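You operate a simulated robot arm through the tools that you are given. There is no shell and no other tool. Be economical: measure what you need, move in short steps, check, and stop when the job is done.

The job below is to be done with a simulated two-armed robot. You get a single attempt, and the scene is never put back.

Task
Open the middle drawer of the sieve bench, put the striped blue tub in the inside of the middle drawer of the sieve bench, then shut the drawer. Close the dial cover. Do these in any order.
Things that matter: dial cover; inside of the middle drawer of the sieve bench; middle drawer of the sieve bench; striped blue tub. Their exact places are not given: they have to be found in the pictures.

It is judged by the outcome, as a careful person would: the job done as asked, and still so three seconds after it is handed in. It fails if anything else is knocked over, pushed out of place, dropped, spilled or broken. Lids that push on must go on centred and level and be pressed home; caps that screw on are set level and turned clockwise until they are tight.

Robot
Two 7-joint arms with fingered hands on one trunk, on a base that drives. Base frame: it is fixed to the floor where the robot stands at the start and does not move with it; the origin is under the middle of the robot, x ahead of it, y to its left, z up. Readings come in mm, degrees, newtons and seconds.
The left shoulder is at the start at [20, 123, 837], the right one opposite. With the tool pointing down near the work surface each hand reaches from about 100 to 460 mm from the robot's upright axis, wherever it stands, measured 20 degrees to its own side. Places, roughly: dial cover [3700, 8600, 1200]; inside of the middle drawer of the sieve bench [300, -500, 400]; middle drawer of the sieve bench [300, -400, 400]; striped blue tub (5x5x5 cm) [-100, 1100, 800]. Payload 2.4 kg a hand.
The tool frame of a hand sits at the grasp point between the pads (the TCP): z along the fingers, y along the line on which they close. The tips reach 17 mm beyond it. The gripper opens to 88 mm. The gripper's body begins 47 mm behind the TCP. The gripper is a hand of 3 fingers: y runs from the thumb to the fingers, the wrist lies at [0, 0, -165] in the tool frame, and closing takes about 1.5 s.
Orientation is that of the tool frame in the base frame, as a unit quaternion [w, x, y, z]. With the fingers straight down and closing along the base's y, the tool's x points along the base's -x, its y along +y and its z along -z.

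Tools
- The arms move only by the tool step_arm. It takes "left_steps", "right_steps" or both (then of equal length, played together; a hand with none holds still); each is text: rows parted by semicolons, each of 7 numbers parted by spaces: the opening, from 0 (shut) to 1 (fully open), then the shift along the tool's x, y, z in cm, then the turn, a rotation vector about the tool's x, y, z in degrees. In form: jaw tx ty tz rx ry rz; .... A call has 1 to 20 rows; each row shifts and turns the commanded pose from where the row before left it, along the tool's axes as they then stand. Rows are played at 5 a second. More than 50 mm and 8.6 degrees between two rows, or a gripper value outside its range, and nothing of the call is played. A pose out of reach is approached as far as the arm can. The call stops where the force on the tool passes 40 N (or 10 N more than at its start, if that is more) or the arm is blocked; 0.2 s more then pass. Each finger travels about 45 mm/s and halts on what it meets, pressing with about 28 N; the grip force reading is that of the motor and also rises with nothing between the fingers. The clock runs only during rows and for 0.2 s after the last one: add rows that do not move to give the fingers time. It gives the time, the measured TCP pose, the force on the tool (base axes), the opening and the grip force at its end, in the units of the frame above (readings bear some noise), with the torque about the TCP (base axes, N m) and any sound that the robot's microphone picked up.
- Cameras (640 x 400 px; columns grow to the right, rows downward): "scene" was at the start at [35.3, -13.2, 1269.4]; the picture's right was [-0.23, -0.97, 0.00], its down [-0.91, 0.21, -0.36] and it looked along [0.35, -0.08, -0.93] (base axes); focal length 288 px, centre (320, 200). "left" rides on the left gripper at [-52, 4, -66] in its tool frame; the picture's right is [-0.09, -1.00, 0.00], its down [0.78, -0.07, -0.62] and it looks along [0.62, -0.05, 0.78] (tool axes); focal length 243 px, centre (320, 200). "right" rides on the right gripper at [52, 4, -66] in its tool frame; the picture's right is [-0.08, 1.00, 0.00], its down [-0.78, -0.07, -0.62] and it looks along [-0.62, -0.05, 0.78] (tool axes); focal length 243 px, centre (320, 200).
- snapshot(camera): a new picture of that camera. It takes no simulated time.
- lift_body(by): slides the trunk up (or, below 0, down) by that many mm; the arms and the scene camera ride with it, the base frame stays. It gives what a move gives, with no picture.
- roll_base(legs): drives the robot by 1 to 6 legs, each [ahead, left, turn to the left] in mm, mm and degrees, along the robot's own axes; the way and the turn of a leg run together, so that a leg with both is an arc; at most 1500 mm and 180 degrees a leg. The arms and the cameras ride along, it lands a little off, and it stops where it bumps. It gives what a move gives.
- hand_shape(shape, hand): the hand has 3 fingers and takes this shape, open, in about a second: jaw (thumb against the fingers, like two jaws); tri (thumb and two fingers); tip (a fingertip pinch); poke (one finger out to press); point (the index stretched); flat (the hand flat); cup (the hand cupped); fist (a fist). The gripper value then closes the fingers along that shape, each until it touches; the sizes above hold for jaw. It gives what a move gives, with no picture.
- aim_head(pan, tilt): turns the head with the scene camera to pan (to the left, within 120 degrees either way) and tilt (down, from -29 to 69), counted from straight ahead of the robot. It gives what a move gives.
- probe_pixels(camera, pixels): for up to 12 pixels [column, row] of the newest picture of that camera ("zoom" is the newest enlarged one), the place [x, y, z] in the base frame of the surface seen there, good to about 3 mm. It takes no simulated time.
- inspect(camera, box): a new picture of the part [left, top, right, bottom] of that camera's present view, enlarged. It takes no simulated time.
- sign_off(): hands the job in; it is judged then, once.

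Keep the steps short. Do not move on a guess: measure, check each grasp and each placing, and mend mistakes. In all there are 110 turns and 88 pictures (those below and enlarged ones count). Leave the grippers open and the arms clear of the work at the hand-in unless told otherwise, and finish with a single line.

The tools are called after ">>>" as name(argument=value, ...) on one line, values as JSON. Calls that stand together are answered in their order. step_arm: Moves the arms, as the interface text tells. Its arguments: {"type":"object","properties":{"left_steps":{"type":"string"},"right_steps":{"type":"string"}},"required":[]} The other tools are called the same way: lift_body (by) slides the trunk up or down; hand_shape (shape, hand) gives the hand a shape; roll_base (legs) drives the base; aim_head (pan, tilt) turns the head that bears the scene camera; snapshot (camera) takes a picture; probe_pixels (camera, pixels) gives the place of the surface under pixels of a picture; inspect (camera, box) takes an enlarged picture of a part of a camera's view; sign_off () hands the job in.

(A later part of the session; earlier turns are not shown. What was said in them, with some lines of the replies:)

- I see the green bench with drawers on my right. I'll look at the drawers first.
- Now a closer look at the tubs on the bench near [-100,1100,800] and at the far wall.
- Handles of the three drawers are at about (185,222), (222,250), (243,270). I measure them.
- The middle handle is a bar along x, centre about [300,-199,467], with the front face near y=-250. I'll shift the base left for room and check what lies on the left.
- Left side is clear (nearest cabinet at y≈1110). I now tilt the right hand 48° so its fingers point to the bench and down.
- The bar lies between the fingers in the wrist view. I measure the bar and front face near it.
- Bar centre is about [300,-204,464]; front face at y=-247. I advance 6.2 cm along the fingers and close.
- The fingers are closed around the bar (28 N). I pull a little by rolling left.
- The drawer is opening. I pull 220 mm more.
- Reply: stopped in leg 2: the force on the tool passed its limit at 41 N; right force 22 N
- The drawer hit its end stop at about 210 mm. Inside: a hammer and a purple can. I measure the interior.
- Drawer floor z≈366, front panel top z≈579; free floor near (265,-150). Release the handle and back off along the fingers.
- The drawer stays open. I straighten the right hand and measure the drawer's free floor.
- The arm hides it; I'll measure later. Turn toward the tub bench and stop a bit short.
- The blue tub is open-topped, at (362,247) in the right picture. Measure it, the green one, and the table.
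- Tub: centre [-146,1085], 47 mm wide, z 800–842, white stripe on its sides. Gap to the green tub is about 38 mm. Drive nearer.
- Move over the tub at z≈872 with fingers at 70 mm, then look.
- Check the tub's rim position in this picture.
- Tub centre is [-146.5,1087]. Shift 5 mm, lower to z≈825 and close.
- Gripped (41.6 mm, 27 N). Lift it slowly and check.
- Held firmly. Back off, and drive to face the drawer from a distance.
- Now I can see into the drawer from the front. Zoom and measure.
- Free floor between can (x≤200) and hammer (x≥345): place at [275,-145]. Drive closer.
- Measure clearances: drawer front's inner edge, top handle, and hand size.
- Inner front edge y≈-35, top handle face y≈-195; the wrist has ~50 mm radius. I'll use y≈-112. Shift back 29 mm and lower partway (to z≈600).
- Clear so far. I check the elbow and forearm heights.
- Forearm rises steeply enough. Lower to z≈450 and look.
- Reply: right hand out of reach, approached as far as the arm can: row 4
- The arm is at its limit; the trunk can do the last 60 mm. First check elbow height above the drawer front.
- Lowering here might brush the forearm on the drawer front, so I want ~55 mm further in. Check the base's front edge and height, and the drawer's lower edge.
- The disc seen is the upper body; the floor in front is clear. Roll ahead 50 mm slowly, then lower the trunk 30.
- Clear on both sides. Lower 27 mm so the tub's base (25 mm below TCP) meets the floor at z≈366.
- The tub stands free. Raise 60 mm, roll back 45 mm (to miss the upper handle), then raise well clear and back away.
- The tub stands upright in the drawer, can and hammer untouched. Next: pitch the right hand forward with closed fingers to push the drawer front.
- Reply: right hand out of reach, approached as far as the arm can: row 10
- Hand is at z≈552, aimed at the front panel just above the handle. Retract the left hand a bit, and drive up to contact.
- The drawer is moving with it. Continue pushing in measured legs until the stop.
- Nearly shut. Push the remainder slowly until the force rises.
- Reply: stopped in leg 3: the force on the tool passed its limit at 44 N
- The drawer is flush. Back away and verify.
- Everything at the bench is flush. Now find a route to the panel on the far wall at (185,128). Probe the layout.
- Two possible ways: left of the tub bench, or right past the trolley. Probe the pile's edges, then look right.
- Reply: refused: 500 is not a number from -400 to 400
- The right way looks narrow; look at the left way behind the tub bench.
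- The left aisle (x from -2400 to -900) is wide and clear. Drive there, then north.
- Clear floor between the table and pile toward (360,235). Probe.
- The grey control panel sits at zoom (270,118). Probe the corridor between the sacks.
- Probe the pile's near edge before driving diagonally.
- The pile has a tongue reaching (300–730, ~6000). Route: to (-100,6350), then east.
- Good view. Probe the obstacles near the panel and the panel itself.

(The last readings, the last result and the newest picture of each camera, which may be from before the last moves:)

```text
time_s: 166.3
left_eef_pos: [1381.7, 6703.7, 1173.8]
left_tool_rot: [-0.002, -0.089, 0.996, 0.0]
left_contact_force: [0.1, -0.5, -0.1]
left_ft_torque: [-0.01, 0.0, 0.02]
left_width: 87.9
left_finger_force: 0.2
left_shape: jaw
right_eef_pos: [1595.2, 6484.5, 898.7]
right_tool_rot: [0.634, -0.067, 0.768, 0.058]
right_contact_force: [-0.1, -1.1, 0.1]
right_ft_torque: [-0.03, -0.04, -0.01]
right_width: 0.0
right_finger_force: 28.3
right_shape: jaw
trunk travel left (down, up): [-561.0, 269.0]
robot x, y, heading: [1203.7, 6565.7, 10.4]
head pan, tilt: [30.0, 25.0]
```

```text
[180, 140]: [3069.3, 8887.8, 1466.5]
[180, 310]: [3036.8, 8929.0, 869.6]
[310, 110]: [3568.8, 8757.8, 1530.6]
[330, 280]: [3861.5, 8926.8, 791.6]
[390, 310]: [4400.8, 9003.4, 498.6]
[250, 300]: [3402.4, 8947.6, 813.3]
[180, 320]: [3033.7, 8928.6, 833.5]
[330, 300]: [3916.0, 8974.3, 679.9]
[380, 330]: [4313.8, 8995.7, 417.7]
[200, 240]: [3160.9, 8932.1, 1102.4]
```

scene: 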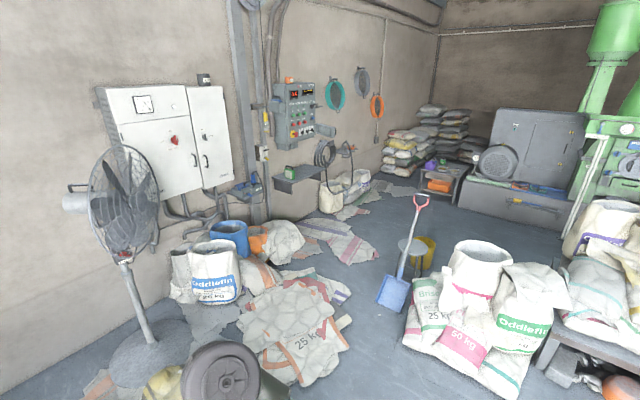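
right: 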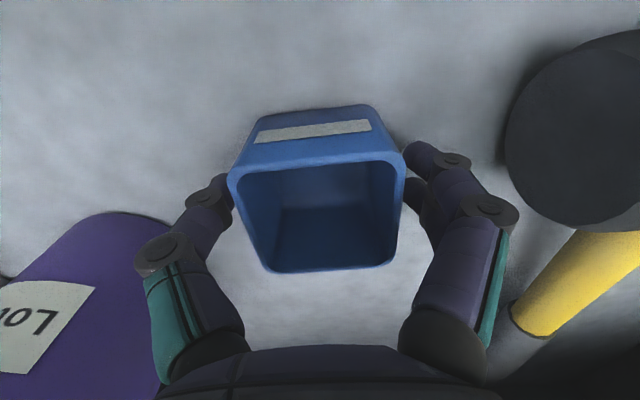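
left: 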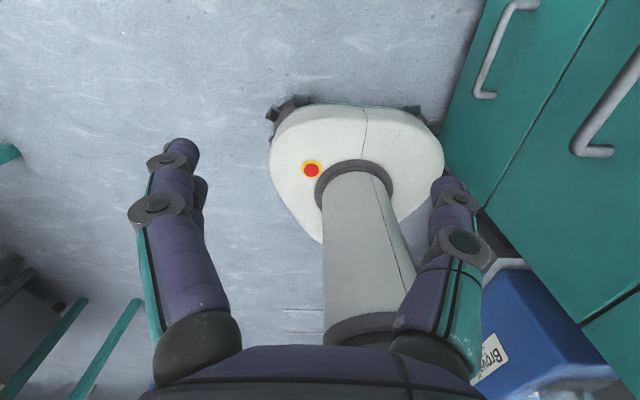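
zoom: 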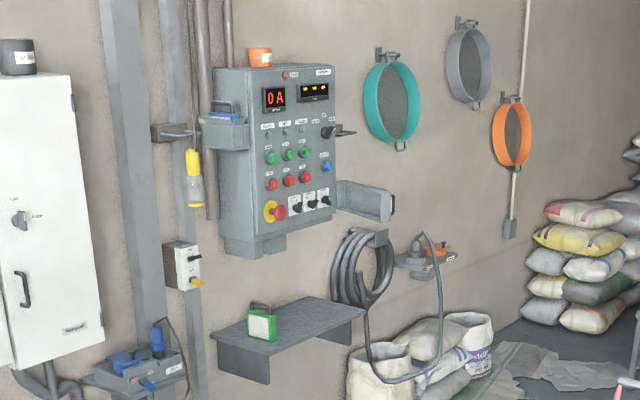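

The panel has a box-like cover swung open at its right lower edge (zoom (372,200)). The passage between the paper sacks and the shovel is tight; go closer and look down at it.

>>> roll_base(legs=[[800, -60, 30]])

>>> aim_head(pan=0, tilt=45)

>>> snapshot(camera="scene")

```text
time_s: 170.5
left_eef_pos: [2010.6, 7064.2, 1172.9]
left_tool_rot: [-0.001, -0.357, 0.934, -0.001]
left_contact_force: [-0.5, 0.3, -0.2]
left_ft_torque: [0.0, -0.02, 0.01]
left_width: 87.9
left_finger_force: 0.2
left_shape: jaw
right_eef_pos: [2304.7, 6988.6, 898.0]
right_tool_rot: [0.595, -0.272, 0.721, 0.228]
right_contact_force: [0.3, -0.2, -0.3]
right_ft_torque: [0.02, -0.04, 0.02]
right_width: 0.2
right_finger_force: 27.7
right_shape: jaw
trunk travel left (down, up): [-561.0, 269.0]
robot x, y, heading: [1931.4, 6850.6, 41.8]
head pan, tilt: [30.0, 25.0]
```

```text
time_s: 171.5
left_eef_pos: [2009.4, 7063.9, 1173.1]
left_tool_rot: [-0.002, -0.356, 0.934, -0.001]
left_contact_force: [0.2, -0.1, 0.2]
left_ft_torque: [0.02, 0.01, 0.01]
left_width: 87.7
left_finger_force: 0.1
left_shape: jaw
right_eef_pos: [2305.2, 6988.3, 897.3]
right_tool_rot: [0.595, -0.273, 0.721, 0.228]
right_contact_force: [-0.9, 0.3, 0.5]
right_ft_torque: [-0.02, 0.0, 0.01]
right_width: 0.1
right_finger_force: 27.8
right_shape: jaw
trunk travel left (down, up): [-561.0, 269.0]
robot x, y, heading: [1928.9, 6850.9, 41.7]
head pan, tilt: [0.0, 45.0]
```

```text
34 pictures are left
```

scene: 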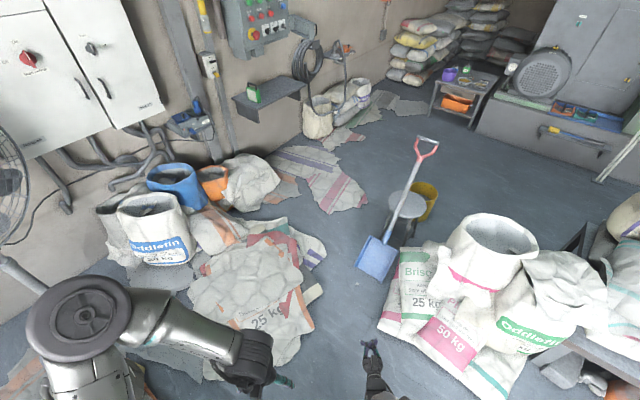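

>>> probe_pixels(camera="scene", pixels=[[312, 305], [325, 265], [318, 290], [360, 265], [378, 330], [400, 250], [305, 335], [330, 212], [340, 190], [300, 200], [300, 175], [355, 160]])

```text
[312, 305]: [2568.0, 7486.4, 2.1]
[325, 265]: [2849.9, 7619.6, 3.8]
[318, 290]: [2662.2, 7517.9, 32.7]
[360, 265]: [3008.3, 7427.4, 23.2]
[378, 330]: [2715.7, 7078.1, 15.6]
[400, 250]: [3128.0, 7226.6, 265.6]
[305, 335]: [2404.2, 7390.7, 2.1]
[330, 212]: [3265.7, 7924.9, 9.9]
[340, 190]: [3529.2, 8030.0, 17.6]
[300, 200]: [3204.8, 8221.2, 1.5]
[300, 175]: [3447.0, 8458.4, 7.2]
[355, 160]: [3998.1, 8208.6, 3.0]
```

Corridor is ~420 mm at the bag corner and ~250 at the shovel, else only thin flat sacks. I need my base's true size: look with the left wrist camera; also probe the shovel handle.

>>> probe_pixels(camera="scene", pixels=[[427, 148], [435, 140], [415, 190], [390, 235], [430, 200], [390, 250], [290, 290], [270, 330], [300, 240], [320, 245]])

>>> snapshot(camera="left")

```text
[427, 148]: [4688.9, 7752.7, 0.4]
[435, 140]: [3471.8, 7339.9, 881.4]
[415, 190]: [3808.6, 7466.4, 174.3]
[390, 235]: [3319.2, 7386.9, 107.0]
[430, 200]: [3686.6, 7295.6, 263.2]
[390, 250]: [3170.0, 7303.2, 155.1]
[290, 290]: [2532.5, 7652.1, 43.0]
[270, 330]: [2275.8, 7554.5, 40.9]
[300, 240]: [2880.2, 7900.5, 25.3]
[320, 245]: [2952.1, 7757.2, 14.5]
```

```text
33 pictures are left
```

left: 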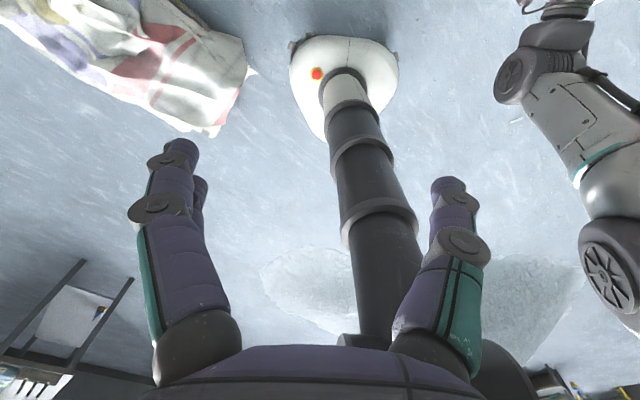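

>>> probe_pixels(camera="left", pixels=[[342, 37], [292, 70], [396, 75], [325, 130], [300, 45], [388, 45], [317, 73], [290, 48], [397, 52]])

```text
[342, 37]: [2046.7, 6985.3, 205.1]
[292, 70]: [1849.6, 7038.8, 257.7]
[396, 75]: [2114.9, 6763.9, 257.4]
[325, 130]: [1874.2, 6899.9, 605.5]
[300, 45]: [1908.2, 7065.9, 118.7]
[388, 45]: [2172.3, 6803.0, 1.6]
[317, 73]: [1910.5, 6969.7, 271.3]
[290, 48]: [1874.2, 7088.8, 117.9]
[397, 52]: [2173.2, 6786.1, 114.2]
```

Base: half-width ≈215, front ≈180. I keep ≥70 mm from the bag corner (2716,7078) and the shovel (3005,7430), crossing only flat sack edges. Raise the trunk so the arms clear the shovel handle (z 881), then advance.

>>> lift_body(by=250)

>>> roll_base(legs=[[0, 0, 8.3], [678, -160, 0]])

>>> aim_head(pan=0, tilt=60)

>>> snapshot(camera="scene")

```text
time_s: 174.0
left_eef_pos: [2010.3, 7064.0, 1422.7]
left_tool_rot: [-0.001, -0.357, 0.934, 0.0]
left_contact_force: [-0.3, -0.3, 0.3]
left_ft_torque: [-0.02, 0.01, 0.0]
left_width: 87.9
left_finger_force: 0.0
left_shape: jaw
right_eef_pos: [2305.3, 6988.2, 1147.3]
right_tool_rot: [0.594, -0.273, 0.721, 0.228]
right_contact_force: [0.1, 0.1, -0.2]
right_ft_torque: [-0.02, 0.0, 0.04]
right_width: 0.0
right_finger_force: 28.7
right_shape: jaw
trunk travel left (down, up): [-811.0, 19.0]
robot x, y, heading: [1927.5, 6850.7, 41.7]
head pan, tilt: [0.0, 45.0]
```

```text
time_s: 178.5
left_eef_pos: [2540.6, 7487.1, 1422.8]
left_tool_rot: [-0.001, -0.421, 0.907, 0.0]
left_contact_force: [-0.3, 0.1, -0.3]
left_ft_torque: [-0.02, 0.03, 0.01]
left_width: 88.1
left_finger_force: 0.0
left_shape: jaw
right_eef_pos: [2842.7, 7454.3, 1148.4]
right_tool_rot: [0.579, -0.321, 0.7, 0.268]
right_contact_force: [0.4, 0.0, -0.3]
right_ft_torque: [0.03, -0.03, -0.01]
right_width: 0.1
right_finger_force: 28.4
right_shape: jaw
trunk travel left (down, up): [-811.0, 19.0]
robot x, y, heading: [2490.3, 7266.1, 49.8]
head pan, tilt: [0.0, 45.0]
```

```text
time_s: 179.3
left_eef_pos: [2540.0, 7487.7, 1422.2]
left_tool_rot: [0.0, -0.42, 0.907, 0.0]
left_contact_force: [-0.5, -0.1, 0.6]
left_ft_torque: [-0.03, 0.0, 0.0]
left_width: 87.6
left_finger_force: 0.0
left_shape: jaw
right_eef_pos: [2843.0, 7454.2, 1147.0]
right_tool_rot: [0.578, -0.321, 0.701, 0.268]
right_contact_force: [-0.3, 0.4, 0.0]
right_ft_torque: [0.02, 0.03, 0.0]
right_width: 0.0
right_finger_force: 27.7
right_shape: jaw
trunk travel left (down, up): [-811.0, 19.0]
robot x, y, heading: [2489.2, 7267.7, 49.6]
head pan, tilt: [0.0, 60.0]
```

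```text
32 pictures are left
```

scene: 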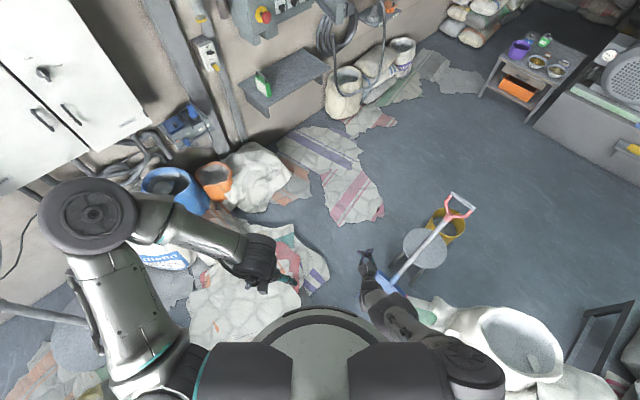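

No bump. Continue in short legs past the shovel.

>>> roll_base(legs=[[150, 5, 0], [150, 5, 0], [160, 5, 0]])

>>> snapshot(camera="scene")

```text
time_s: 182.6
left_eef_pos: [2824.2, 7847.7, 1422.9]
left_tool_rot: [0.0, -0.422, 0.907, -0.001]
left_contact_force: [0.3, 0.2, 1.0]
left_ft_torque: [-0.03, 0.0, -0.02]
left_width: 87.7
left_finger_force: 0.0
left_shape: jaw
right_eef_pos: [3128.5, 7814.8, 1148.2]
right_tool_rot: [0.578, -0.322, 0.7, 0.269]
right_contact_force: [0.9, 0.0, -0.1]
right_ft_torque: [0.0, -0.02, -0.02]
right_width: 0.0
right_finger_force: 28.1
right_shape: jaw
trunk travel left (down, up): [-811.0, 19.0]
robot x, y, heading: [2771.3, 7630.1, 49.8]
head pan, tilt: [0.0, 60.0]
```

```text
31 pictures are left
```

scene: 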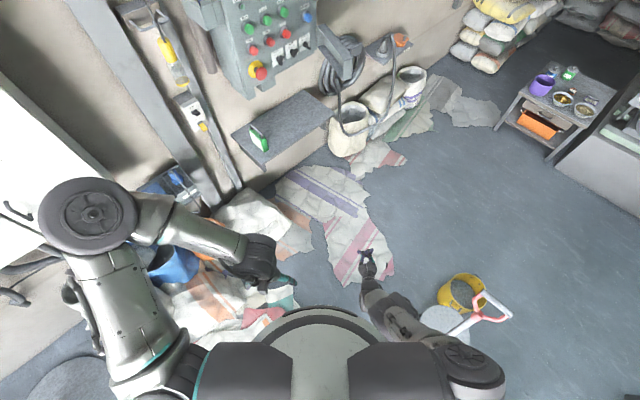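

Passed the shovel. Now look at the panel closely.

>>> aim_head(pan=8, tilt=30)

>>> inspect(camera="scene", box=[220, 40, 460, 240])

>>> probe_pixels(camera="zoom", pixels=[[320, 200], [320, 260], [400, 210], [400, 250], [440, 200], [430, 240], [300, 300], [330, 340], [250, 380], [360, 150], [370, 230], [450, 270]])

```text
time_s: 183.6
left_eef_pos: [2825.3, 7848.6, 1423.6]
left_tool_rot: [0.0, -0.422, 0.906, 0.0]
left_contact_force: [0.0, 0.6, 0.5]
left_ft_torque: [-0.01, -0.03, -0.02]
left_width: 87.8
left_finger_force: 0.0
left_shape: jaw
right_eef_pos: [3127.5, 7815.0, 1147.3]
right_tool_rot: [0.577, -0.323, 0.7, 0.27]
right_contact_force: [0.7, -0.6, -0.2]
right_ft_torque: [-0.01, -0.03, -0.04]
right_width: 0.0
right_finger_force: 27.5
right_shape: jaw
trunk travel left (down, up): [-811.0, 19.0]
robot x, y, heading: [2778.8, 7626.7, 49.8]
head pan, tilt: [8.0, 30.0]
```

```text
2.00 times, centred on (340, 140) of scene
```

zoom: 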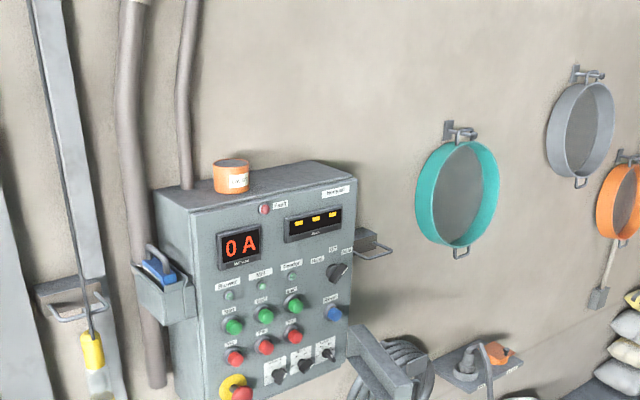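

```text
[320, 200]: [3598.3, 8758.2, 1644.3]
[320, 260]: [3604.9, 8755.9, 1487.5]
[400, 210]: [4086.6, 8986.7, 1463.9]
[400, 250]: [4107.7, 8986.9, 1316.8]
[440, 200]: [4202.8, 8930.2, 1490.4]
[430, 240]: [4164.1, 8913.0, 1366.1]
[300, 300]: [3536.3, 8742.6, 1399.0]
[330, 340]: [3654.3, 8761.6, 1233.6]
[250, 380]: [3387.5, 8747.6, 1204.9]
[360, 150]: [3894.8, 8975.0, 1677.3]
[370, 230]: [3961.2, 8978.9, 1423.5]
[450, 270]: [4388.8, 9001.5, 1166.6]
```

The cover is at the lower right; tilt down for a full view of it.

>>> aim_head(pan=5, tilt=42)

>>> inspect(camera="scene", box=[240, 60, 420, 180])

>>> probe_pixels(camera="zoom", pixels=[[300, 100], [370, 100], [370, 150], [420, 170], [430, 200], [400, 130], [350, 90], [460, 160], [330, 200], [450, 230]])

```text
time_s: 184.3
left_eef_pos: [2825.0, 7847.8, 1423.3]
left_tool_rot: [-0.001, -0.422, 0.907, 0.0]
left_contact_force: [0.1, 0.1, -0.1]
left_ft_torque: [-0.01, 0.02, 0.01]
left_width: 88.1
left_finger_force: 0.0
left_shape: jaw
right_eef_pos: [3127.5, 7815.1, 1147.6]
right_tool_rot: [0.577, -0.323, 0.7, 0.269]
right_contact_force: [0.4, -0.7, -0.2]
right_ft_torque: [0.02, 0.02, -0.01]
right_width: 0.0
right_finger_force: 28.0
right_shape: jaw
trunk travel left (down, up): [-811.0, 19.0]
robot x, y, heading: [2774.5, 7626.6, 49.5]
head pan, tilt: [5.0, 42.0]
```

```text
3.33 times, centred on (330, 120) of scene
```

zoom: 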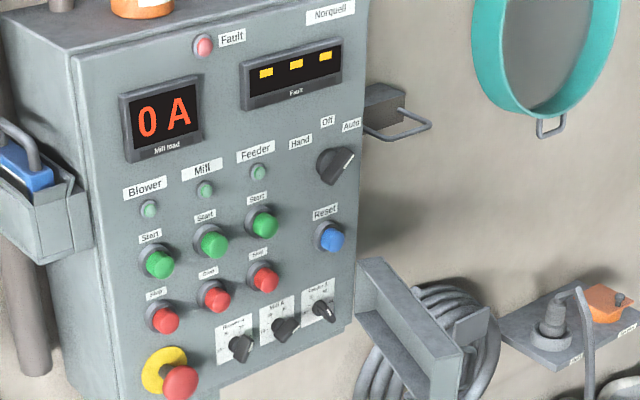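

```text
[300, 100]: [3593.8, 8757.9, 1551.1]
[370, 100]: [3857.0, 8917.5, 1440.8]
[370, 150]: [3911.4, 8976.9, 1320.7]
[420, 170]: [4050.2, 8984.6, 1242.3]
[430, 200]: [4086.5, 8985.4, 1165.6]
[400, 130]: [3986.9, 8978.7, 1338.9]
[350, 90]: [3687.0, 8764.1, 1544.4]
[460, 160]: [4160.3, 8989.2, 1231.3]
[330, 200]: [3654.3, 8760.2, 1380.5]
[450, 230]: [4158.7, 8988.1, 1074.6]
```

The cover projects out from the panel's right edge at zoom (410,320). Zoom lower and measure it.

>>> inspect(camera="scene", box=[290, 115, 410, 200])

>>> probe_pixels(camera="zoom", pixels=[[190, 120], [240, 130], [350, 190], [360, 250], [230, 180], [300, 230], [330, 330], [400, 180], [400, 230], [270, 270], [375, 220], [200, 230]])

```text
4.71 times, centred on (350, 158) of scene
```

zoom: 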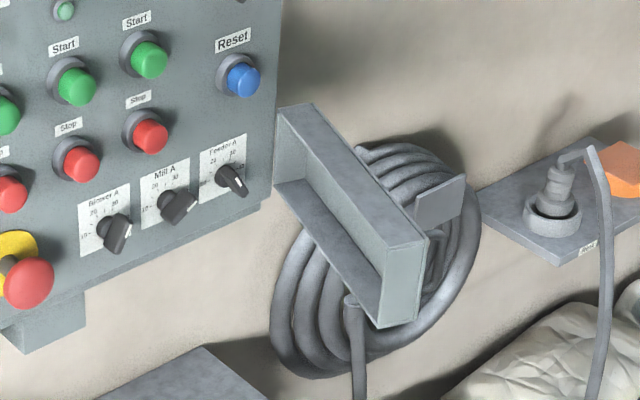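

```text
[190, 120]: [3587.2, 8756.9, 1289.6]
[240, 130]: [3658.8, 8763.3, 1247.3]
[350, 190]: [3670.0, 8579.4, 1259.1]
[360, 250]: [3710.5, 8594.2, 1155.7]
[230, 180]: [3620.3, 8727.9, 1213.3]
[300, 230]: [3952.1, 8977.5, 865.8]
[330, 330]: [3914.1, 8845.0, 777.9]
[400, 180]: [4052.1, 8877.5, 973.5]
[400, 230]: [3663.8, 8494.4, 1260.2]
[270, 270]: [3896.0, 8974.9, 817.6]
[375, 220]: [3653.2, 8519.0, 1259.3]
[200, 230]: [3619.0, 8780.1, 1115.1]
```

The cover is a tray-like door hinged at about (3695,8755), swung out to y≈8485, z 1150–1260; it closes to the left over the three dials. Drive in front of the panel, staying back (y≈7950).

>>> roll_base(legs=[[0, 0, 40.3], [160, -400, 0], [160, -405, 0]])

>>> lift_body(by=-200)

>>> aim_head(pan=0, tilt=35)

>>> snapshot(camera="scene")

```text
time_s: 191.1
left_eef_pos: [3483.9, 8152.3, 1422.7]
left_tool_rot: [0.0, -0.706, 0.708, -0.001]
left_contact_force: [0.6, -0.2, -0.6]
left_ft_torque: [-0.01, 0.0, -0.04]
left_width: 87.9
left_finger_force: 0.1
left_shape: jaw
right_eef_pos: [3737.6, 8321.3, 1147.7]
right_tool_rot: [0.451, -0.542, 0.548, 0.45]
right_contact_force: [0.1, 0.4, -0.2]
right_ft_torque: [-0.02, 0.01, 0.02]
right_width: 0.0
right_finger_force: 28.1
right_shape: jaw
trunk travel left (down, up): [-811.0, 19.0]
robot x, y, heading: [3587.0, 7950.2, 89.9]
head pan, tilt: [5.0, 42.0]
```

```text
time_s: 193.3
left_eef_pos: [3484.6, 8153.3, 1223.2]
left_tool_rot: [-0.001, -0.707, 0.708, -0.001]
left_contact_force: [0.0, -0.1, 0.5]
left_ft_torque: [0.0, 0.0, 0.01]
left_width: 88.0
left_finger_force: 0.0
left_shape: jaw
right_eef_pos: [3738.1, 8321.9, 947.6]
right_tool_rot: [0.451, -0.542, 0.548, 0.45]
right_contact_force: [-0.2, 0.3, 1.2]
right_ft_torque: [-0.02, 0.01, 0.0]
right_width: 0.1
right_finger_force: 27.7
right_shape: jaw
trunk travel left (down, up): [-611.0, 219.0]
robot x, y, heading: [3590.1, 7951.6, 89.7]
head pan, tilt: [5.0, 42.0]
```

```text
time_s: 194.0
left_eef_pos: [3484.2, 8150.7, 1222.9]
left_tool_rot: [0.0, -0.707, 0.708, -0.001]
left_contact_force: [-0.2, 0.3, -0.3]
left_ft_torque: [-0.01, -0.02, -0.02]
left_width: 88.0
left_finger_force: 0.0
left_shape: jaw
right_eef_pos: [3738.2, 8322.0, 947.7]
right_tool_rot: [0.451, -0.542, 0.548, 0.45]
right_contact_force: [0.4, -0.7, 0.3]
right_ft_torque: [-0.04, 0.0, 0.03]
right_width: 0.1
right_finger_force: 27.6
right_shape: jaw
trunk travel left (down, up): [-611.0, 219.0]
robot x, y, heading: [3589.7, 7945.1, 89.8]
head pan, tilt: [0.0, 35.0]
```

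```text
27 pictures are left
```

scene: 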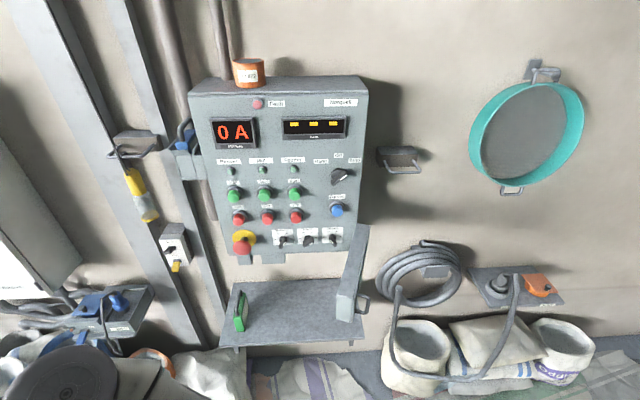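

The cover now shows edge-on at (352,275), with a tab at (362,305). Zoom and measure.

>>> inspect(camera="scene", box=[300, 210, 400, 330])

>>> probe_pixels(camera="scene", pixels=[[363, 226], [359, 228], [366, 240], [362, 270], [346, 265], [340, 291], [357, 293], [344, 310], [365, 303], [352, 230], [285, 240], [349, 320]])

```text
3.33 times, centred on (350, 270) of scene
```

zoom: 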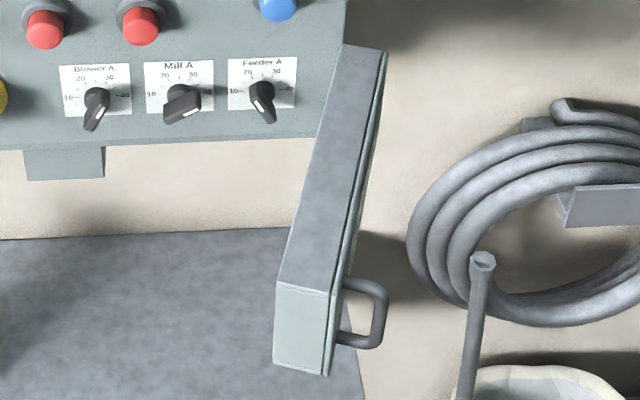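

```text
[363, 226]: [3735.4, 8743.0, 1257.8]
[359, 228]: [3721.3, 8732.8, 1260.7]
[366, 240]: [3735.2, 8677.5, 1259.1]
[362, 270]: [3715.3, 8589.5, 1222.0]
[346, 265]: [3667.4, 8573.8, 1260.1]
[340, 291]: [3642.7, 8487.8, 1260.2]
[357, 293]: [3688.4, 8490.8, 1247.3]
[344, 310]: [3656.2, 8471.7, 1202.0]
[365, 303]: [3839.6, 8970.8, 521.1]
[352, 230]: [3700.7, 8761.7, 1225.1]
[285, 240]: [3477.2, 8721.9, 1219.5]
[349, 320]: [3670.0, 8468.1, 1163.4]
```

Handle bar is vertical at about (3735,8500,1205) near the free end; hinge near (3715,8750). Plan: bring the right hand level at z≈1208, right of the cover, then sweep the bar along its arc leftward. First raise the hand while still far back.

>>> step_arm(right_steps="0 0 0 0 0 -5.4 0; 0 0 0 0 0 -5.4 0; 0 0 -3.2 0 0 0 0; 0 0 -3.2 0 0 0 0; 0 -4.3 0 0 0 0 0; 0 -4.3 0 0 0 0 0; 0 -4.3 0 0 0 0 0; 0 -4.3 0 0 0 0 0; 0 -4.3 0 0 0 0 0; 0 -4.4 0 0 0 0 0; 0 0 0 0 0 0 0")

```text
time_s: 196.4
left_eef_pos: [3483.8, 8151.0, 1224.1]
left_tool_rot: [0.0, -0.706, 0.708, -0.001]
left_contact_force: [0.3, 1.3, -0.5]
left_ft_torque: [0.0, 0.02, -0.03]
left_width: 87.8
left_finger_force: 0.1
left_shape: jaw
right_eef_pos: [3805.7, 8311.2, 1232.6]
right_tool_rot: [0.5, -0.497, 0.504, 0.5]
right_contact_force: [0.6, -0.3, -0.7]
right_ft_torque: [-0.02, 0.01, 0.0]
right_width: 0.2
right_finger_force: 28.3
right_shape: jaw
right hand out of reach, approached as far as the arm can: row 1, 2
trunk travel left (down, up): [-611.0, 219.0]
robot x, y, heading: [3587.4, 7946.7, 90.1]
head pan, tilt: [0.0, 35.0]
```

Level at z 1232. Pull the hand back 5 cm, lower trunk 25 mm, and roll ahead 240 mm; the hand stays right of the cover (x≈3806).

>>> step_arm(right_steps="0 0 0 -2.5 0 0 0; 0 0 0 -2.5 0 0 0; 0 0 0 0 0 0 0")

>>> lift_body(by=-25)

>>> roll_base(legs=[[120, 0, 0], [115, 0, 0]])

>>> aim_head(pan=-20, tilt=40)

>>> snapshot(camera="scene")

```text
time_s: 197.2
left_eef_pos: [3485.4, 8152.2, 1222.5]
left_tool_rot: [-0.001, -0.707, 0.707, -0.001]
left_contact_force: [0.7, -0.6, 0.1]
left_ft_torque: [0.02, 0.01, -0.02]
left_width: 87.8
left_finger_force: 0.0
left_shape: jaw
right_eef_pos: [3805.7, 8287.0, 1232.5]
right_tool_rot: [0.5, -0.497, 0.504, 0.499]
right_contact_force: [0.1, 0.3, 0.1]
right_ft_torque: [0.04, 0.0, -0.02]
right_width: 0.0
right_finger_force: 28.2
right_shape: jaw
right hand out of reach, approached as far as the arm can: row 2
trunk travel left (down, up): [-611.0, 219.0]
robot x, y, heading: [3590.0, 7948.4, 89.9]
head pan, tilt: [0.0, 35.0]
```

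```text
time_s: 197.9
left_eef_pos: [3486.0, 8151.9, 1198.5]
left_tool_rot: [0.0, 0.707, -0.707, 0.001]
left_contact_force: [0.6, -0.3, 0.9]
left_ft_torque: [-0.03, -0.01, 0.03]
left_width: 87.9
left_finger_force: 0.0
left_shape: jaw
right_eef_pos: [3805.6, 8287.6, 1206.3]
right_tool_rot: [0.5, -0.497, 0.503, 0.499]
right_contact_force: [0.1, 0.1, -0.4]
right_ft_torque: [0.03, 0.01, 0.04]
right_width: 0.1
right_finger_force: 28.1
right_shape: jaw
trunk travel left (down, up): [-586.0, 244.0]
robot x, y, heading: [3587.3, 7945.6, 89.8]
head pan, tilt: [0.0, 35.0]
```

```text
time_s: 199.9
left_eef_pos: [3484.9, 8388.9, 1197.8]
left_tool_rot: [0.0, 0.707, -0.707, 0.0]
left_contact_force: [0.0, 0.3, -0.5]
left_ft_torque: [0.0, 0.0, -0.01]
left_width: 87.6
left_finger_force: 0.1
left_shape: jaw
right_eef_pos: [3807.6, 8525.0, 1207.1]
right_tool_rot: [0.5, -0.498, 0.503, 0.5]
right_contact_force: [0.5, -0.7, -1.1]
right_ft_torque: [-0.02, 0.03, -0.04]
right_width: 0.0
right_finger_force: 27.8
right_shape: jaw
trunk travel left (down, up): [-586.0, 244.0]
robot x, y, heading: [3589.4, 8191.9, 89.9]
head pan, tilt: [0.0, 35.0]
```

```text
time_s: 200.8
left_eef_pos: [3484.5, 8389.3, 1197.9]
left_tool_rot: [0.0, 0.707, -0.707, 0.001]
left_contact_force: [0.5, 0.4, -0.3]
left_ft_torque: [-0.04, -0.01, 0.01]
left_width: 87.8
left_finger_force: 0.0
left_shape: jaw
right_eef_pos: [3806.9, 8525.9, 1207.5]
right_tool_rot: [0.5, -0.498, 0.502, 0.5]
right_contact_force: [0.1, -0.9, -0.2]
right_ft_torque: [0.01, -0.01, 0.01]
right_width: 0.1
right_finger_force: 27.9
right_shape: jaw
trunk travel left (down, up): [-586.0, 244.0]
robot x, y, heading: [3587.7, 8188.4, 90.1]
head pan, tilt: [-20.0, 40.0]
```

```text
25 pictures are left
```

scene: 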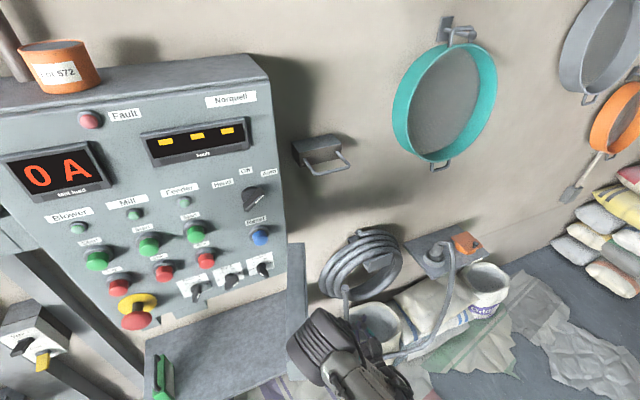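

Move the left hand out of the way (left and up), roll back 30 mm, then begin the sweep to x≈3686.

>>> step_arm(left_steps="1 0 3.5 -3 0 0 0; 1 0 3.5 -3 0 0 0; 1 0 3.5 -3 0 0 0; 1 0 3.5 -3 0 0 0; 1 0 0 -3 0 0 0; 1 0 0 0 0 0 0")

>>> roll_base(legs=[[-28, 0, 0]])

>>> aim_head(pan=-15, tilt=52)

>>> step_arm(right_steps="0 0 2 0 0 0 0; 0 0 2 0 0 0 0; 0 0 1.5 0 0 0 0; 0 0 1.5 0 0 0 0; 0 0 1.7 0 0 0 0; 0 0 1.7 0 0 0 0; 0 0 1.7 0.1 0 0 0; 0 0 0 0 0 0 0")

>>> snapshot(camera="scene")

```text
time_s: 202.2
left_eef_pos: [3345.0, 8396.2, 1348.3]
left_tool_rot: [0.0, 0.707, -0.707, 0.001]
left_contact_force: [-0.4, 0.8, 0.4]
left_ft_torque: [0.02, 0.0, -0.03]
left_width: 87.9
left_finger_force: 0.1
left_shape: jaw
left hand out of reach, approached as far as the arm can: row 1
right_eef_pos: [3805.3, 8525.3, 1207.2]
right_tool_rot: [0.498, -0.498, 0.503, 0.501]
right_contact_force: [0.7, 0.1, 0.6]
right_ft_torque: [0.01, 0.02, 0.0]
right_width: 0.0
right_finger_force: 27.1
right_shape: jaw
trunk travel left (down, up): [-586.0, 244.0]
robot x, y, heading: [3592.0, 8184.5, 89.7]
head pan, tilt: [-20.0, 40.0]
```

```text
time_s: 203.0
left_eef_pos: [3345.6, 8368.0, 1347.3]
left_tool_rot: [0.001, -0.707, 0.707, 0.0]
left_contact_force: [0.5, -0.8, 0.7]
left_ft_torque: [0.01, 0.0, -0.05]
left_width: 87.9
left_finger_force: 0.1
left_shape: jaw
right_eef_pos: [3805.6, 8496.9, 1207.5]
right_tool_rot: [0.499, -0.498, 0.502, 0.5]
right_contact_force: [0.2, -0.5, -0.2]
right_ft_torque: [-0.02, -0.01, -0.02]
right_width: 0.0
right_finger_force: 27.8
right_shape: jaw
trunk travel left (down, up): [-586.0, 244.0]
robot x, y, heading: [3591.3, 8161.8, 89.9]
head pan, tilt: [-20.0, 40.0]
```

```text
time_s: 203.7
left_eef_pos: [3346.4, 8367.9, 1346.2]
left_tool_rot: [0.0, 0.707, -0.707, 0.0]
left_contact_force: [0.3, 1.0, -0.3]
left_ft_torque: [0.01, 0.03, 0.0]
left_width: 88.0
left_finger_force: 0.2
left_shape: jaw
right_eef_pos: [3805.3, 8496.4, 1207.6]
right_tool_rot: [0.5, -0.498, 0.503, 0.5]
right_contact_force: [-0.2, 0.0, 0.2]
right_ft_torque: [-0.01, -0.05, 0.0]
right_width: 0.0
right_finger_force: 28.6
right_shape: jaw
trunk travel left (down, up): [-586.0, 244.0]
robot x, y, heading: [3591.9, 8158.1, 89.9]
head pan, tilt: [-15.0, 52.0]
```

```text
time_s: 205.5
left_eef_pos: [3346.7, 8368.7, 1347.5]
left_tool_rot: [0.0, -0.707, 0.707, 0.0]
left_contact_force: [0.0, 0.3, -0.7]
left_ft_torque: [-0.03, 0.01, 0.0]
left_width: 87.9
left_finger_force: 0.1
left_shape: jaw
right_eef_pos: [3683.9, 8499.8, 1207.6]
right_tool_rot: [0.5, -0.498, 0.503, 0.499]
right_contact_force: [1.4, 3.3, -0.1]
right_ft_torque: [-0.02, 0.02, -0.08]
right_width: 0.4
right_finger_force: 27.5
right_shape: jaw
trunk travel left (down, up): [-586.0, 244.0]
robot x, y, heading: [3589.0, 8161.3, 89.7]
head pan, tilt: [-15.0, 52.0]
```

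```text
24 pictures are left
```

scene: 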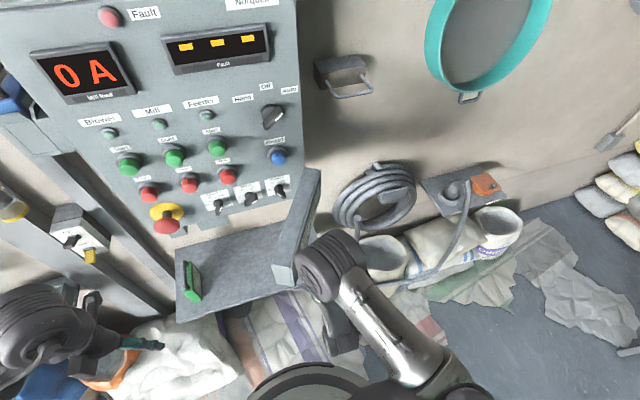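

Contact made and the cover is turning. Continue along the arc.

>>> step_arm(right_steps="0 0 2.1 0.4 0 0 0; 0 0 2.1 0.6 0 0 0; 0 0 2.2 0.6 0 0 0; 0 0 2.1 1 0 0 0; 0 0 2.1 1 0 0 0; 0 0 2 1 0 0 0; 0 0 0 0 0 0 0")

>>> snapshot(camera="scene")

```text
time_s: 207.1
left_eef_pos: [3348.0, 8369.9, 1346.7]
left_tool_rot: [-0.001, -0.707, 0.707, 0.0]
left_contact_force: [0.4, 1.2, -0.1]
left_ft_torque: [-0.01, 0.0, -0.02]
left_width: 88.0
left_finger_force: 0.0
left_shape: jaw
right_eef_pos: [3560.8, 8549.2, 1208.7]
right_tool_rot: [0.498, -0.498, 0.503, 0.5]
right_contact_force: [7.8, 10.3, 0.6]
right_ft_torque: [0.01, 0.05, -0.18]
right_width: 0.1
right_finger_force: 27.8
right_shape: jaw
trunk travel left (down, up): [-586.0, 244.0]
robot x, y, heading: [3588.6, 8161.0, 89.9]
head pan, tilt: [-15.0, 52.0]
```

```text
23 pictures are left
```

scene: 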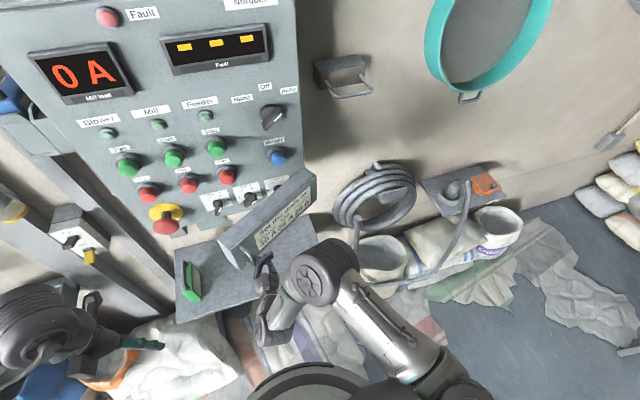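

The cover is about half closed. Continue, curving forward.

>>> step_arm(right_steps="0 0 1.7 1.4 0 0 0; 0 0 1.7 1.4 0 0 0; 0 0 1.7 1.5 0 0 0; 0 0 1.2 1.9 0 0 0; 0 0 1.1 2 0 0 0; 0 0 1.1 2 0 0 0; 0 0 0 0 0 0 0")

>>> snapshot(camera="scene")

```text
time_s: 208.7
left_eef_pos: [3348.6, 8368.4, 1347.3]
left_tool_rot: [0.001, 0.707, -0.707, -0.001]
left_contact_force: [0.3, -0.5, 0.0]
left_ft_torque: [-0.03, 0.01, 0.03]
left_width: 87.8
left_finger_force: 0.0
left_shape: jaw
right_eef_pos: [3484.0, 8648.7, 1207.7]
right_tool_rot: [0.499, -0.499, 0.503, 0.5]
right_contact_force: [8.2, 3.3, 0.0]
right_ft_torque: [-0.04, -0.01, -0.04]
right_width: 0.2
right_finger_force: 28.5
right_shape: jaw
right hand out of reach, approached as far as the arm can: row 6
trunk travel left (down, up): [-586.0, 244.0]
robot x, y, heading: [3589.4, 8157.3, 89.9]
head pan, tilt: [-15.0, 52.0]
```

```text
22 pictures are left
```

scene: 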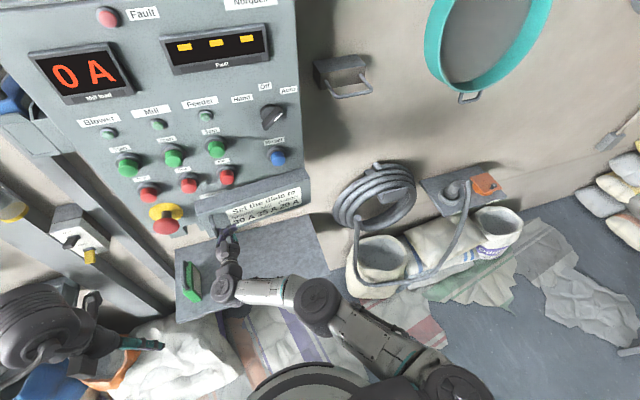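

Nearly closed; the arm is at reach, so press it home by rolling forward slowly.

>>> roll_base(legs=[[20, 0, 0], [15, 0, 0], [15, 0, 0]])

>>> inspect(camera="scene", box=[120, 130, 340, 310])

```text
time_s: 210.3
left_eef_pos: [3346.3, 8418.3, 1346.5]
left_tool_rot: [0.0, -0.707, 0.707, -0.002]
left_contact_force: [-0.9, -0.3, 0.0]
left_ft_torque: [-0.02, 0.0, -0.01]
left_width: 88.0
left_finger_force: 0.2
left_shape: jaw
right_eef_pos: [3482.6, 8699.8, 1208.3]
right_tool_rot: [0.499, -0.498, 0.503, 0.5]
right_contact_force: [1.2, -4.9, 1.1]
right_ft_torque: [-0.01, 0.02, 0.05]
right_width: 0.0
right_finger_force: 28.0
right_shape: jaw
trunk travel left (down, up): [-586.0, 244.0]
robot x, y, heading: [3591.0, 8211.2, 90.0]
head pan, tilt: [-15.0, 52.0]
```

```text
2.22 times, centred on (230, 220) of scene
```

zoom: 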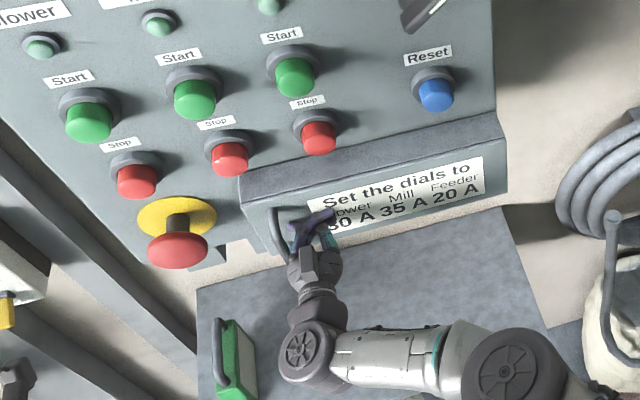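

It looks flush or almost. Press a bit more until the force rises.

>>> roll_base(legs=[[10, 0, 0], [10, 0, 0], [10, 0, 0]])

>>> inspect(camera="scene", box=[120, 130, 340, 310])

>>> probe_pixels(camera="zoom", pixels=[[255, 180], [480, 120], [490, 150], [260, 205], [480, 185], [350, 195], [245, 165], [450, 100]])

```text
time_s: 211.4
left_eef_pos: [3347.3, 8426.8, 1349.9]
left_tool_rot: [-0.001, 0.708, -0.706, 0.0]
left_contact_force: [-0.2, 0.6, 0.1]
left_ft_torque: [0.03, -0.01, 0.02]
left_width: 88.1
left_finger_force: 0.1
left_shape: jaw
right_eef_pos: [3478.7, 8703.4, 1210.1]
right_tool_rot: [0.496, -0.5, 0.501, 0.504]
right_contact_force: [3.7, -28.2, 8.6]
right_ft_torque: [0.0, -0.04, -0.05]
right_width: 0.0
right_finger_force: 27.7
right_shape: jaw
trunk travel left (down, up): [-586.0, 244.0]
robot x, y, heading: [3589.9, 8228.3, 90.3]
head pan, tilt: [-15.0, 52.0]
stopped in leg 2: the force on the tool passed its limit at 46 N (the readings are from after the stop); the commanded pose is now the measured one
```

```text
2.22 times, centred on (230, 220) of scene
```

zoom: 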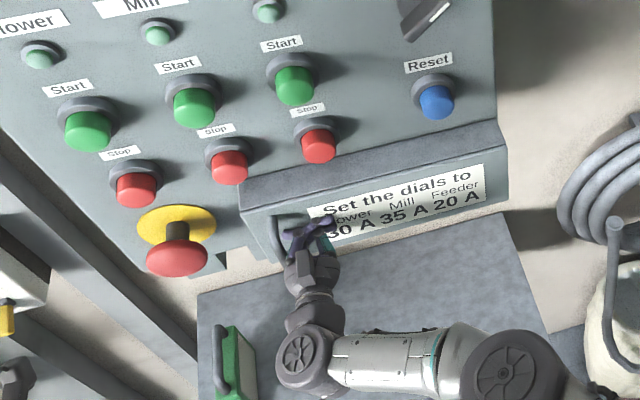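

```text
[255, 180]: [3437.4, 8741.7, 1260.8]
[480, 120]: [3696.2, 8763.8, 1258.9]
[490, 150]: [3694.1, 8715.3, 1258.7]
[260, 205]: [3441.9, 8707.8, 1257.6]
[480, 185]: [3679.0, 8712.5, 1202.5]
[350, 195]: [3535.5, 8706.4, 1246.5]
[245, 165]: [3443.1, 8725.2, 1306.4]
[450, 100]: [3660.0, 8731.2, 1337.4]
```

The cover face is parallel to the panel (y≈8708–8714) and pressing stopped at 46 N: closed. Withdraw straight back a little and check.

>>> roll_base(legs=[[-40, 0, 0]])

>>> inspect(camera="scene", box=[120, 130, 340, 310])

>>> probe_pixels(camera="zoom", pixels=[[255, 180], [260, 205], [490, 150], [480, 185], [350, 195], [300, 240]])

```text
time_s: 212.3
left_eef_pos: [3347.0, 8395.1, 1348.1]
left_tool_rot: [0.0, 0.708, -0.707, -0.001]
left_contact_force: [0.3, 0.6, -1.0]
left_ft_torque: [0.03, 0.0, -0.01]
left_width: 87.9
left_finger_force: 0.0
left_shape: jaw
right_eef_pos: [3481.0, 8672.1, 1209.0]
right_tool_rot: [0.497, -0.5, 0.503, 0.499]
right_contact_force: [3.2, 2.8, -2.4]
right_ft_torque: [0.04, -0.05, -0.05]
right_width: 0.0
right_finger_force: 28.0
right_shape: jaw
trunk travel left (down, up): [-586.0, 244.0]
robot x, y, heading: [3589.0, 8186.7, 90.2]
head pan, tilt: [-15.0, 52.0]
```

```text
2.22 times, centred on (230, 220) of scene
```

zoom: 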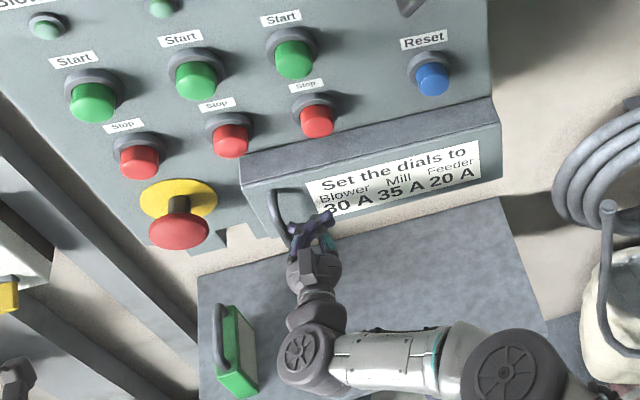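

```text
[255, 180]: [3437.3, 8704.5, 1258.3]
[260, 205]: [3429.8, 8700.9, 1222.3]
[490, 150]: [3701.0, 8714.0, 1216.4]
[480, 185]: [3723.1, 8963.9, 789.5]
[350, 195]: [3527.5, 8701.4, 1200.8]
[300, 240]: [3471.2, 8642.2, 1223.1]
```

Still closed. The finger lightly touches the bar's side (3 N), so shift right 1.5 cm, then back off straight.

>>> step_arm(right_steps="0 0 -0.8 0 0 0 0; 0 0 -0.8 0 0 0 0; 0 0 0 0 0 0 0")

>>> roll_base(legs=[[-100, 0, 0], [-160, 0, 0]])

>>> aim_head(pan=0, tilt=35)

>>> snapshot(camera="scene")

>>> inspect(camera="scene", box=[200, 180, 400, 300])

```text
time_s: 213.1
left_eef_pos: [3345.8, 8394.5, 1347.0]
left_tool_rot: [0.0, 0.707, -0.707, 0.001]
left_contact_force: [0.6, 0.8, 1.0]
left_ft_torque: [0.03, -0.01, 0.02]
left_width: 87.7
left_finger_force: 0.0
left_shape: jaw
right_eef_pos: [3496.7, 8673.6, 1207.0]
right_tool_rot: [0.496, -0.501, 0.503, 0.5]
right_contact_force: [0.7, 0.1, -0.9]
right_ft_torque: [0.02, 0.01, 0.01]
right_width: 0.0
right_finger_force: 28.3
right_shape: jaw
trunk travel left (down, up): [-586.0, 244.0]
robot x, y, heading: [3588.9, 8188.1, 89.8]
head pan, tilt: [-15.0, 52.0]
```

```text
time_s: 215.2
left_eef_pos: [3345.0, 8133.1, 1348.2]
left_tool_rot: [0.001, -0.707, 0.707, 0.0]
left_contact_force: [0.1, -0.7, 0.3]
left_ft_torque: [0.02, 0.04, -0.01]
left_width: 88.0
left_finger_force: 0.2
left_shape: jaw
right_eef_pos: [3496.7, 8411.2, 1207.8]
right_tool_rot: [0.498, -0.499, 0.503, 0.5]
right_contact_force: [0.3, 0.5, -0.8]
right_ft_torque: [-0.01, -0.01, 0.02]
right_width: 0.0
right_finger_force: 28.1
right_shape: jaw
trunk travel left (down, up): [-586.0, 244.0]
robot x, y, heading: [3589.2, 7924.3, 89.6]
head pan, tilt: [-15.0, 52.0]
```

```text
time_s: 216.1
left_eef_pos: [3346.4, 8136.0, 1347.7]
left_tool_rot: [0.0, -0.707, 0.707, -0.001]
left_contact_force: [-0.3, 0.4, -0.1]
left_ft_torque: [-0.01, 0.01, 0.04]
left_width: 87.9
left_finger_force: 0.0
left_shape: jaw
right_eef_pos: [3497.0, 8412.3, 1207.4]
right_tool_rot: [0.496, -0.501, 0.503, 0.5]
right_contact_force: [0.3, 0.4, -0.2]
right_ft_torque: [-0.01, 0.03, 0.01]
right_width: 0.3
right_finger_force: 27.6
right_shape: jaw
trunk travel left (down, up): [-586.0, 244.0]
robot x, y, heading: [3589.9, 7923.1, 89.9]
head pan, tilt: [0.0, 35.0]
```

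```text
18 pictures are left
```

scene: 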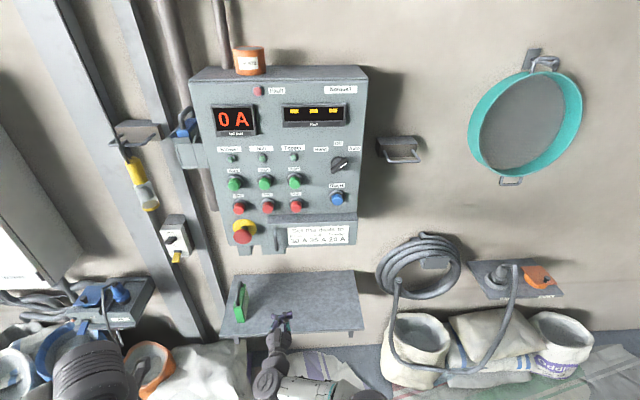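

```text
3.20 times, centred on (300, 240) of scene
```

zoom: 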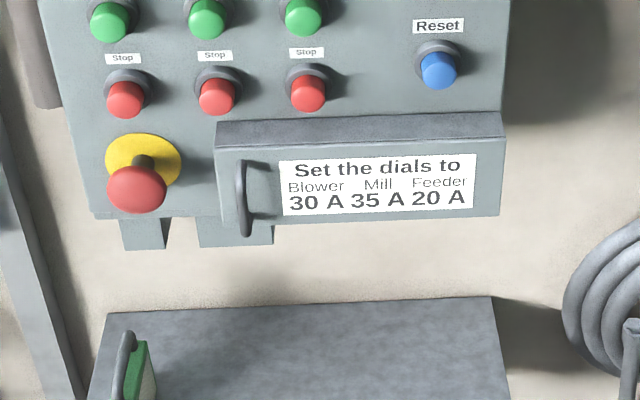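

The cover sits flush. It carries a sign reading "Set the dials to 30 A, 35 A, 20 A". That is just writing on the equipment and you didn't ask for it, so I leave the dials alone. Last, open the right hand, which is clear of the work.

>>> step_arm(right_steps="1 0 0 0 0 0 0; 1 0 0 0 0 0 0; 1 0 0 0 0 0 0; 1 0 0 0 0 0 0; 1 0 0 0 0 0 0; 1 0 0 0 0 0 0; 1 0 0 0 0 0 0; 1 0 0 0 0 0 0")

```text
time_s: 217.8
left_eef_pos: [3346.4, 8133.7, 1347.1]
left_tool_rot: [0.001, 0.707, -0.707, 0.001]
left_contact_force: [-0.9, -0.8, -0.2]
left_ft_torque: [0.0, -0.02, 0.04]
left_width: 87.6
left_finger_force: 0.0
left_shape: jaw
right_eef_pos: [3496.5, 8412.3, 1207.6]
right_tool_rot: [0.497, -0.5, 0.504, 0.499]
right_contact_force: [0.6, -0.5, -0.1]
right_ft_torque: [0.02, -0.01, -0.02]
right_width: 88.0
right_finger_force: 0.0
right_shape: jaw
trunk travel left (down, up): [-586.0, 244.0]
robot x, y, heading: [3588.5, 7923.7, 89.7]
head pan, tilt: [0.0, 35.0]
```

Both hands are open and clear, the drawer is shut with the tub inside, and the cover is closed. Handing in.

>>> sign_off()

```text
The job is handed in.
```

The striped blue tub is upright inside the shut middle drawer of the sieve bench and the dial cover is closed; I left the dials as they were, although the cover's sign gives settings for them.
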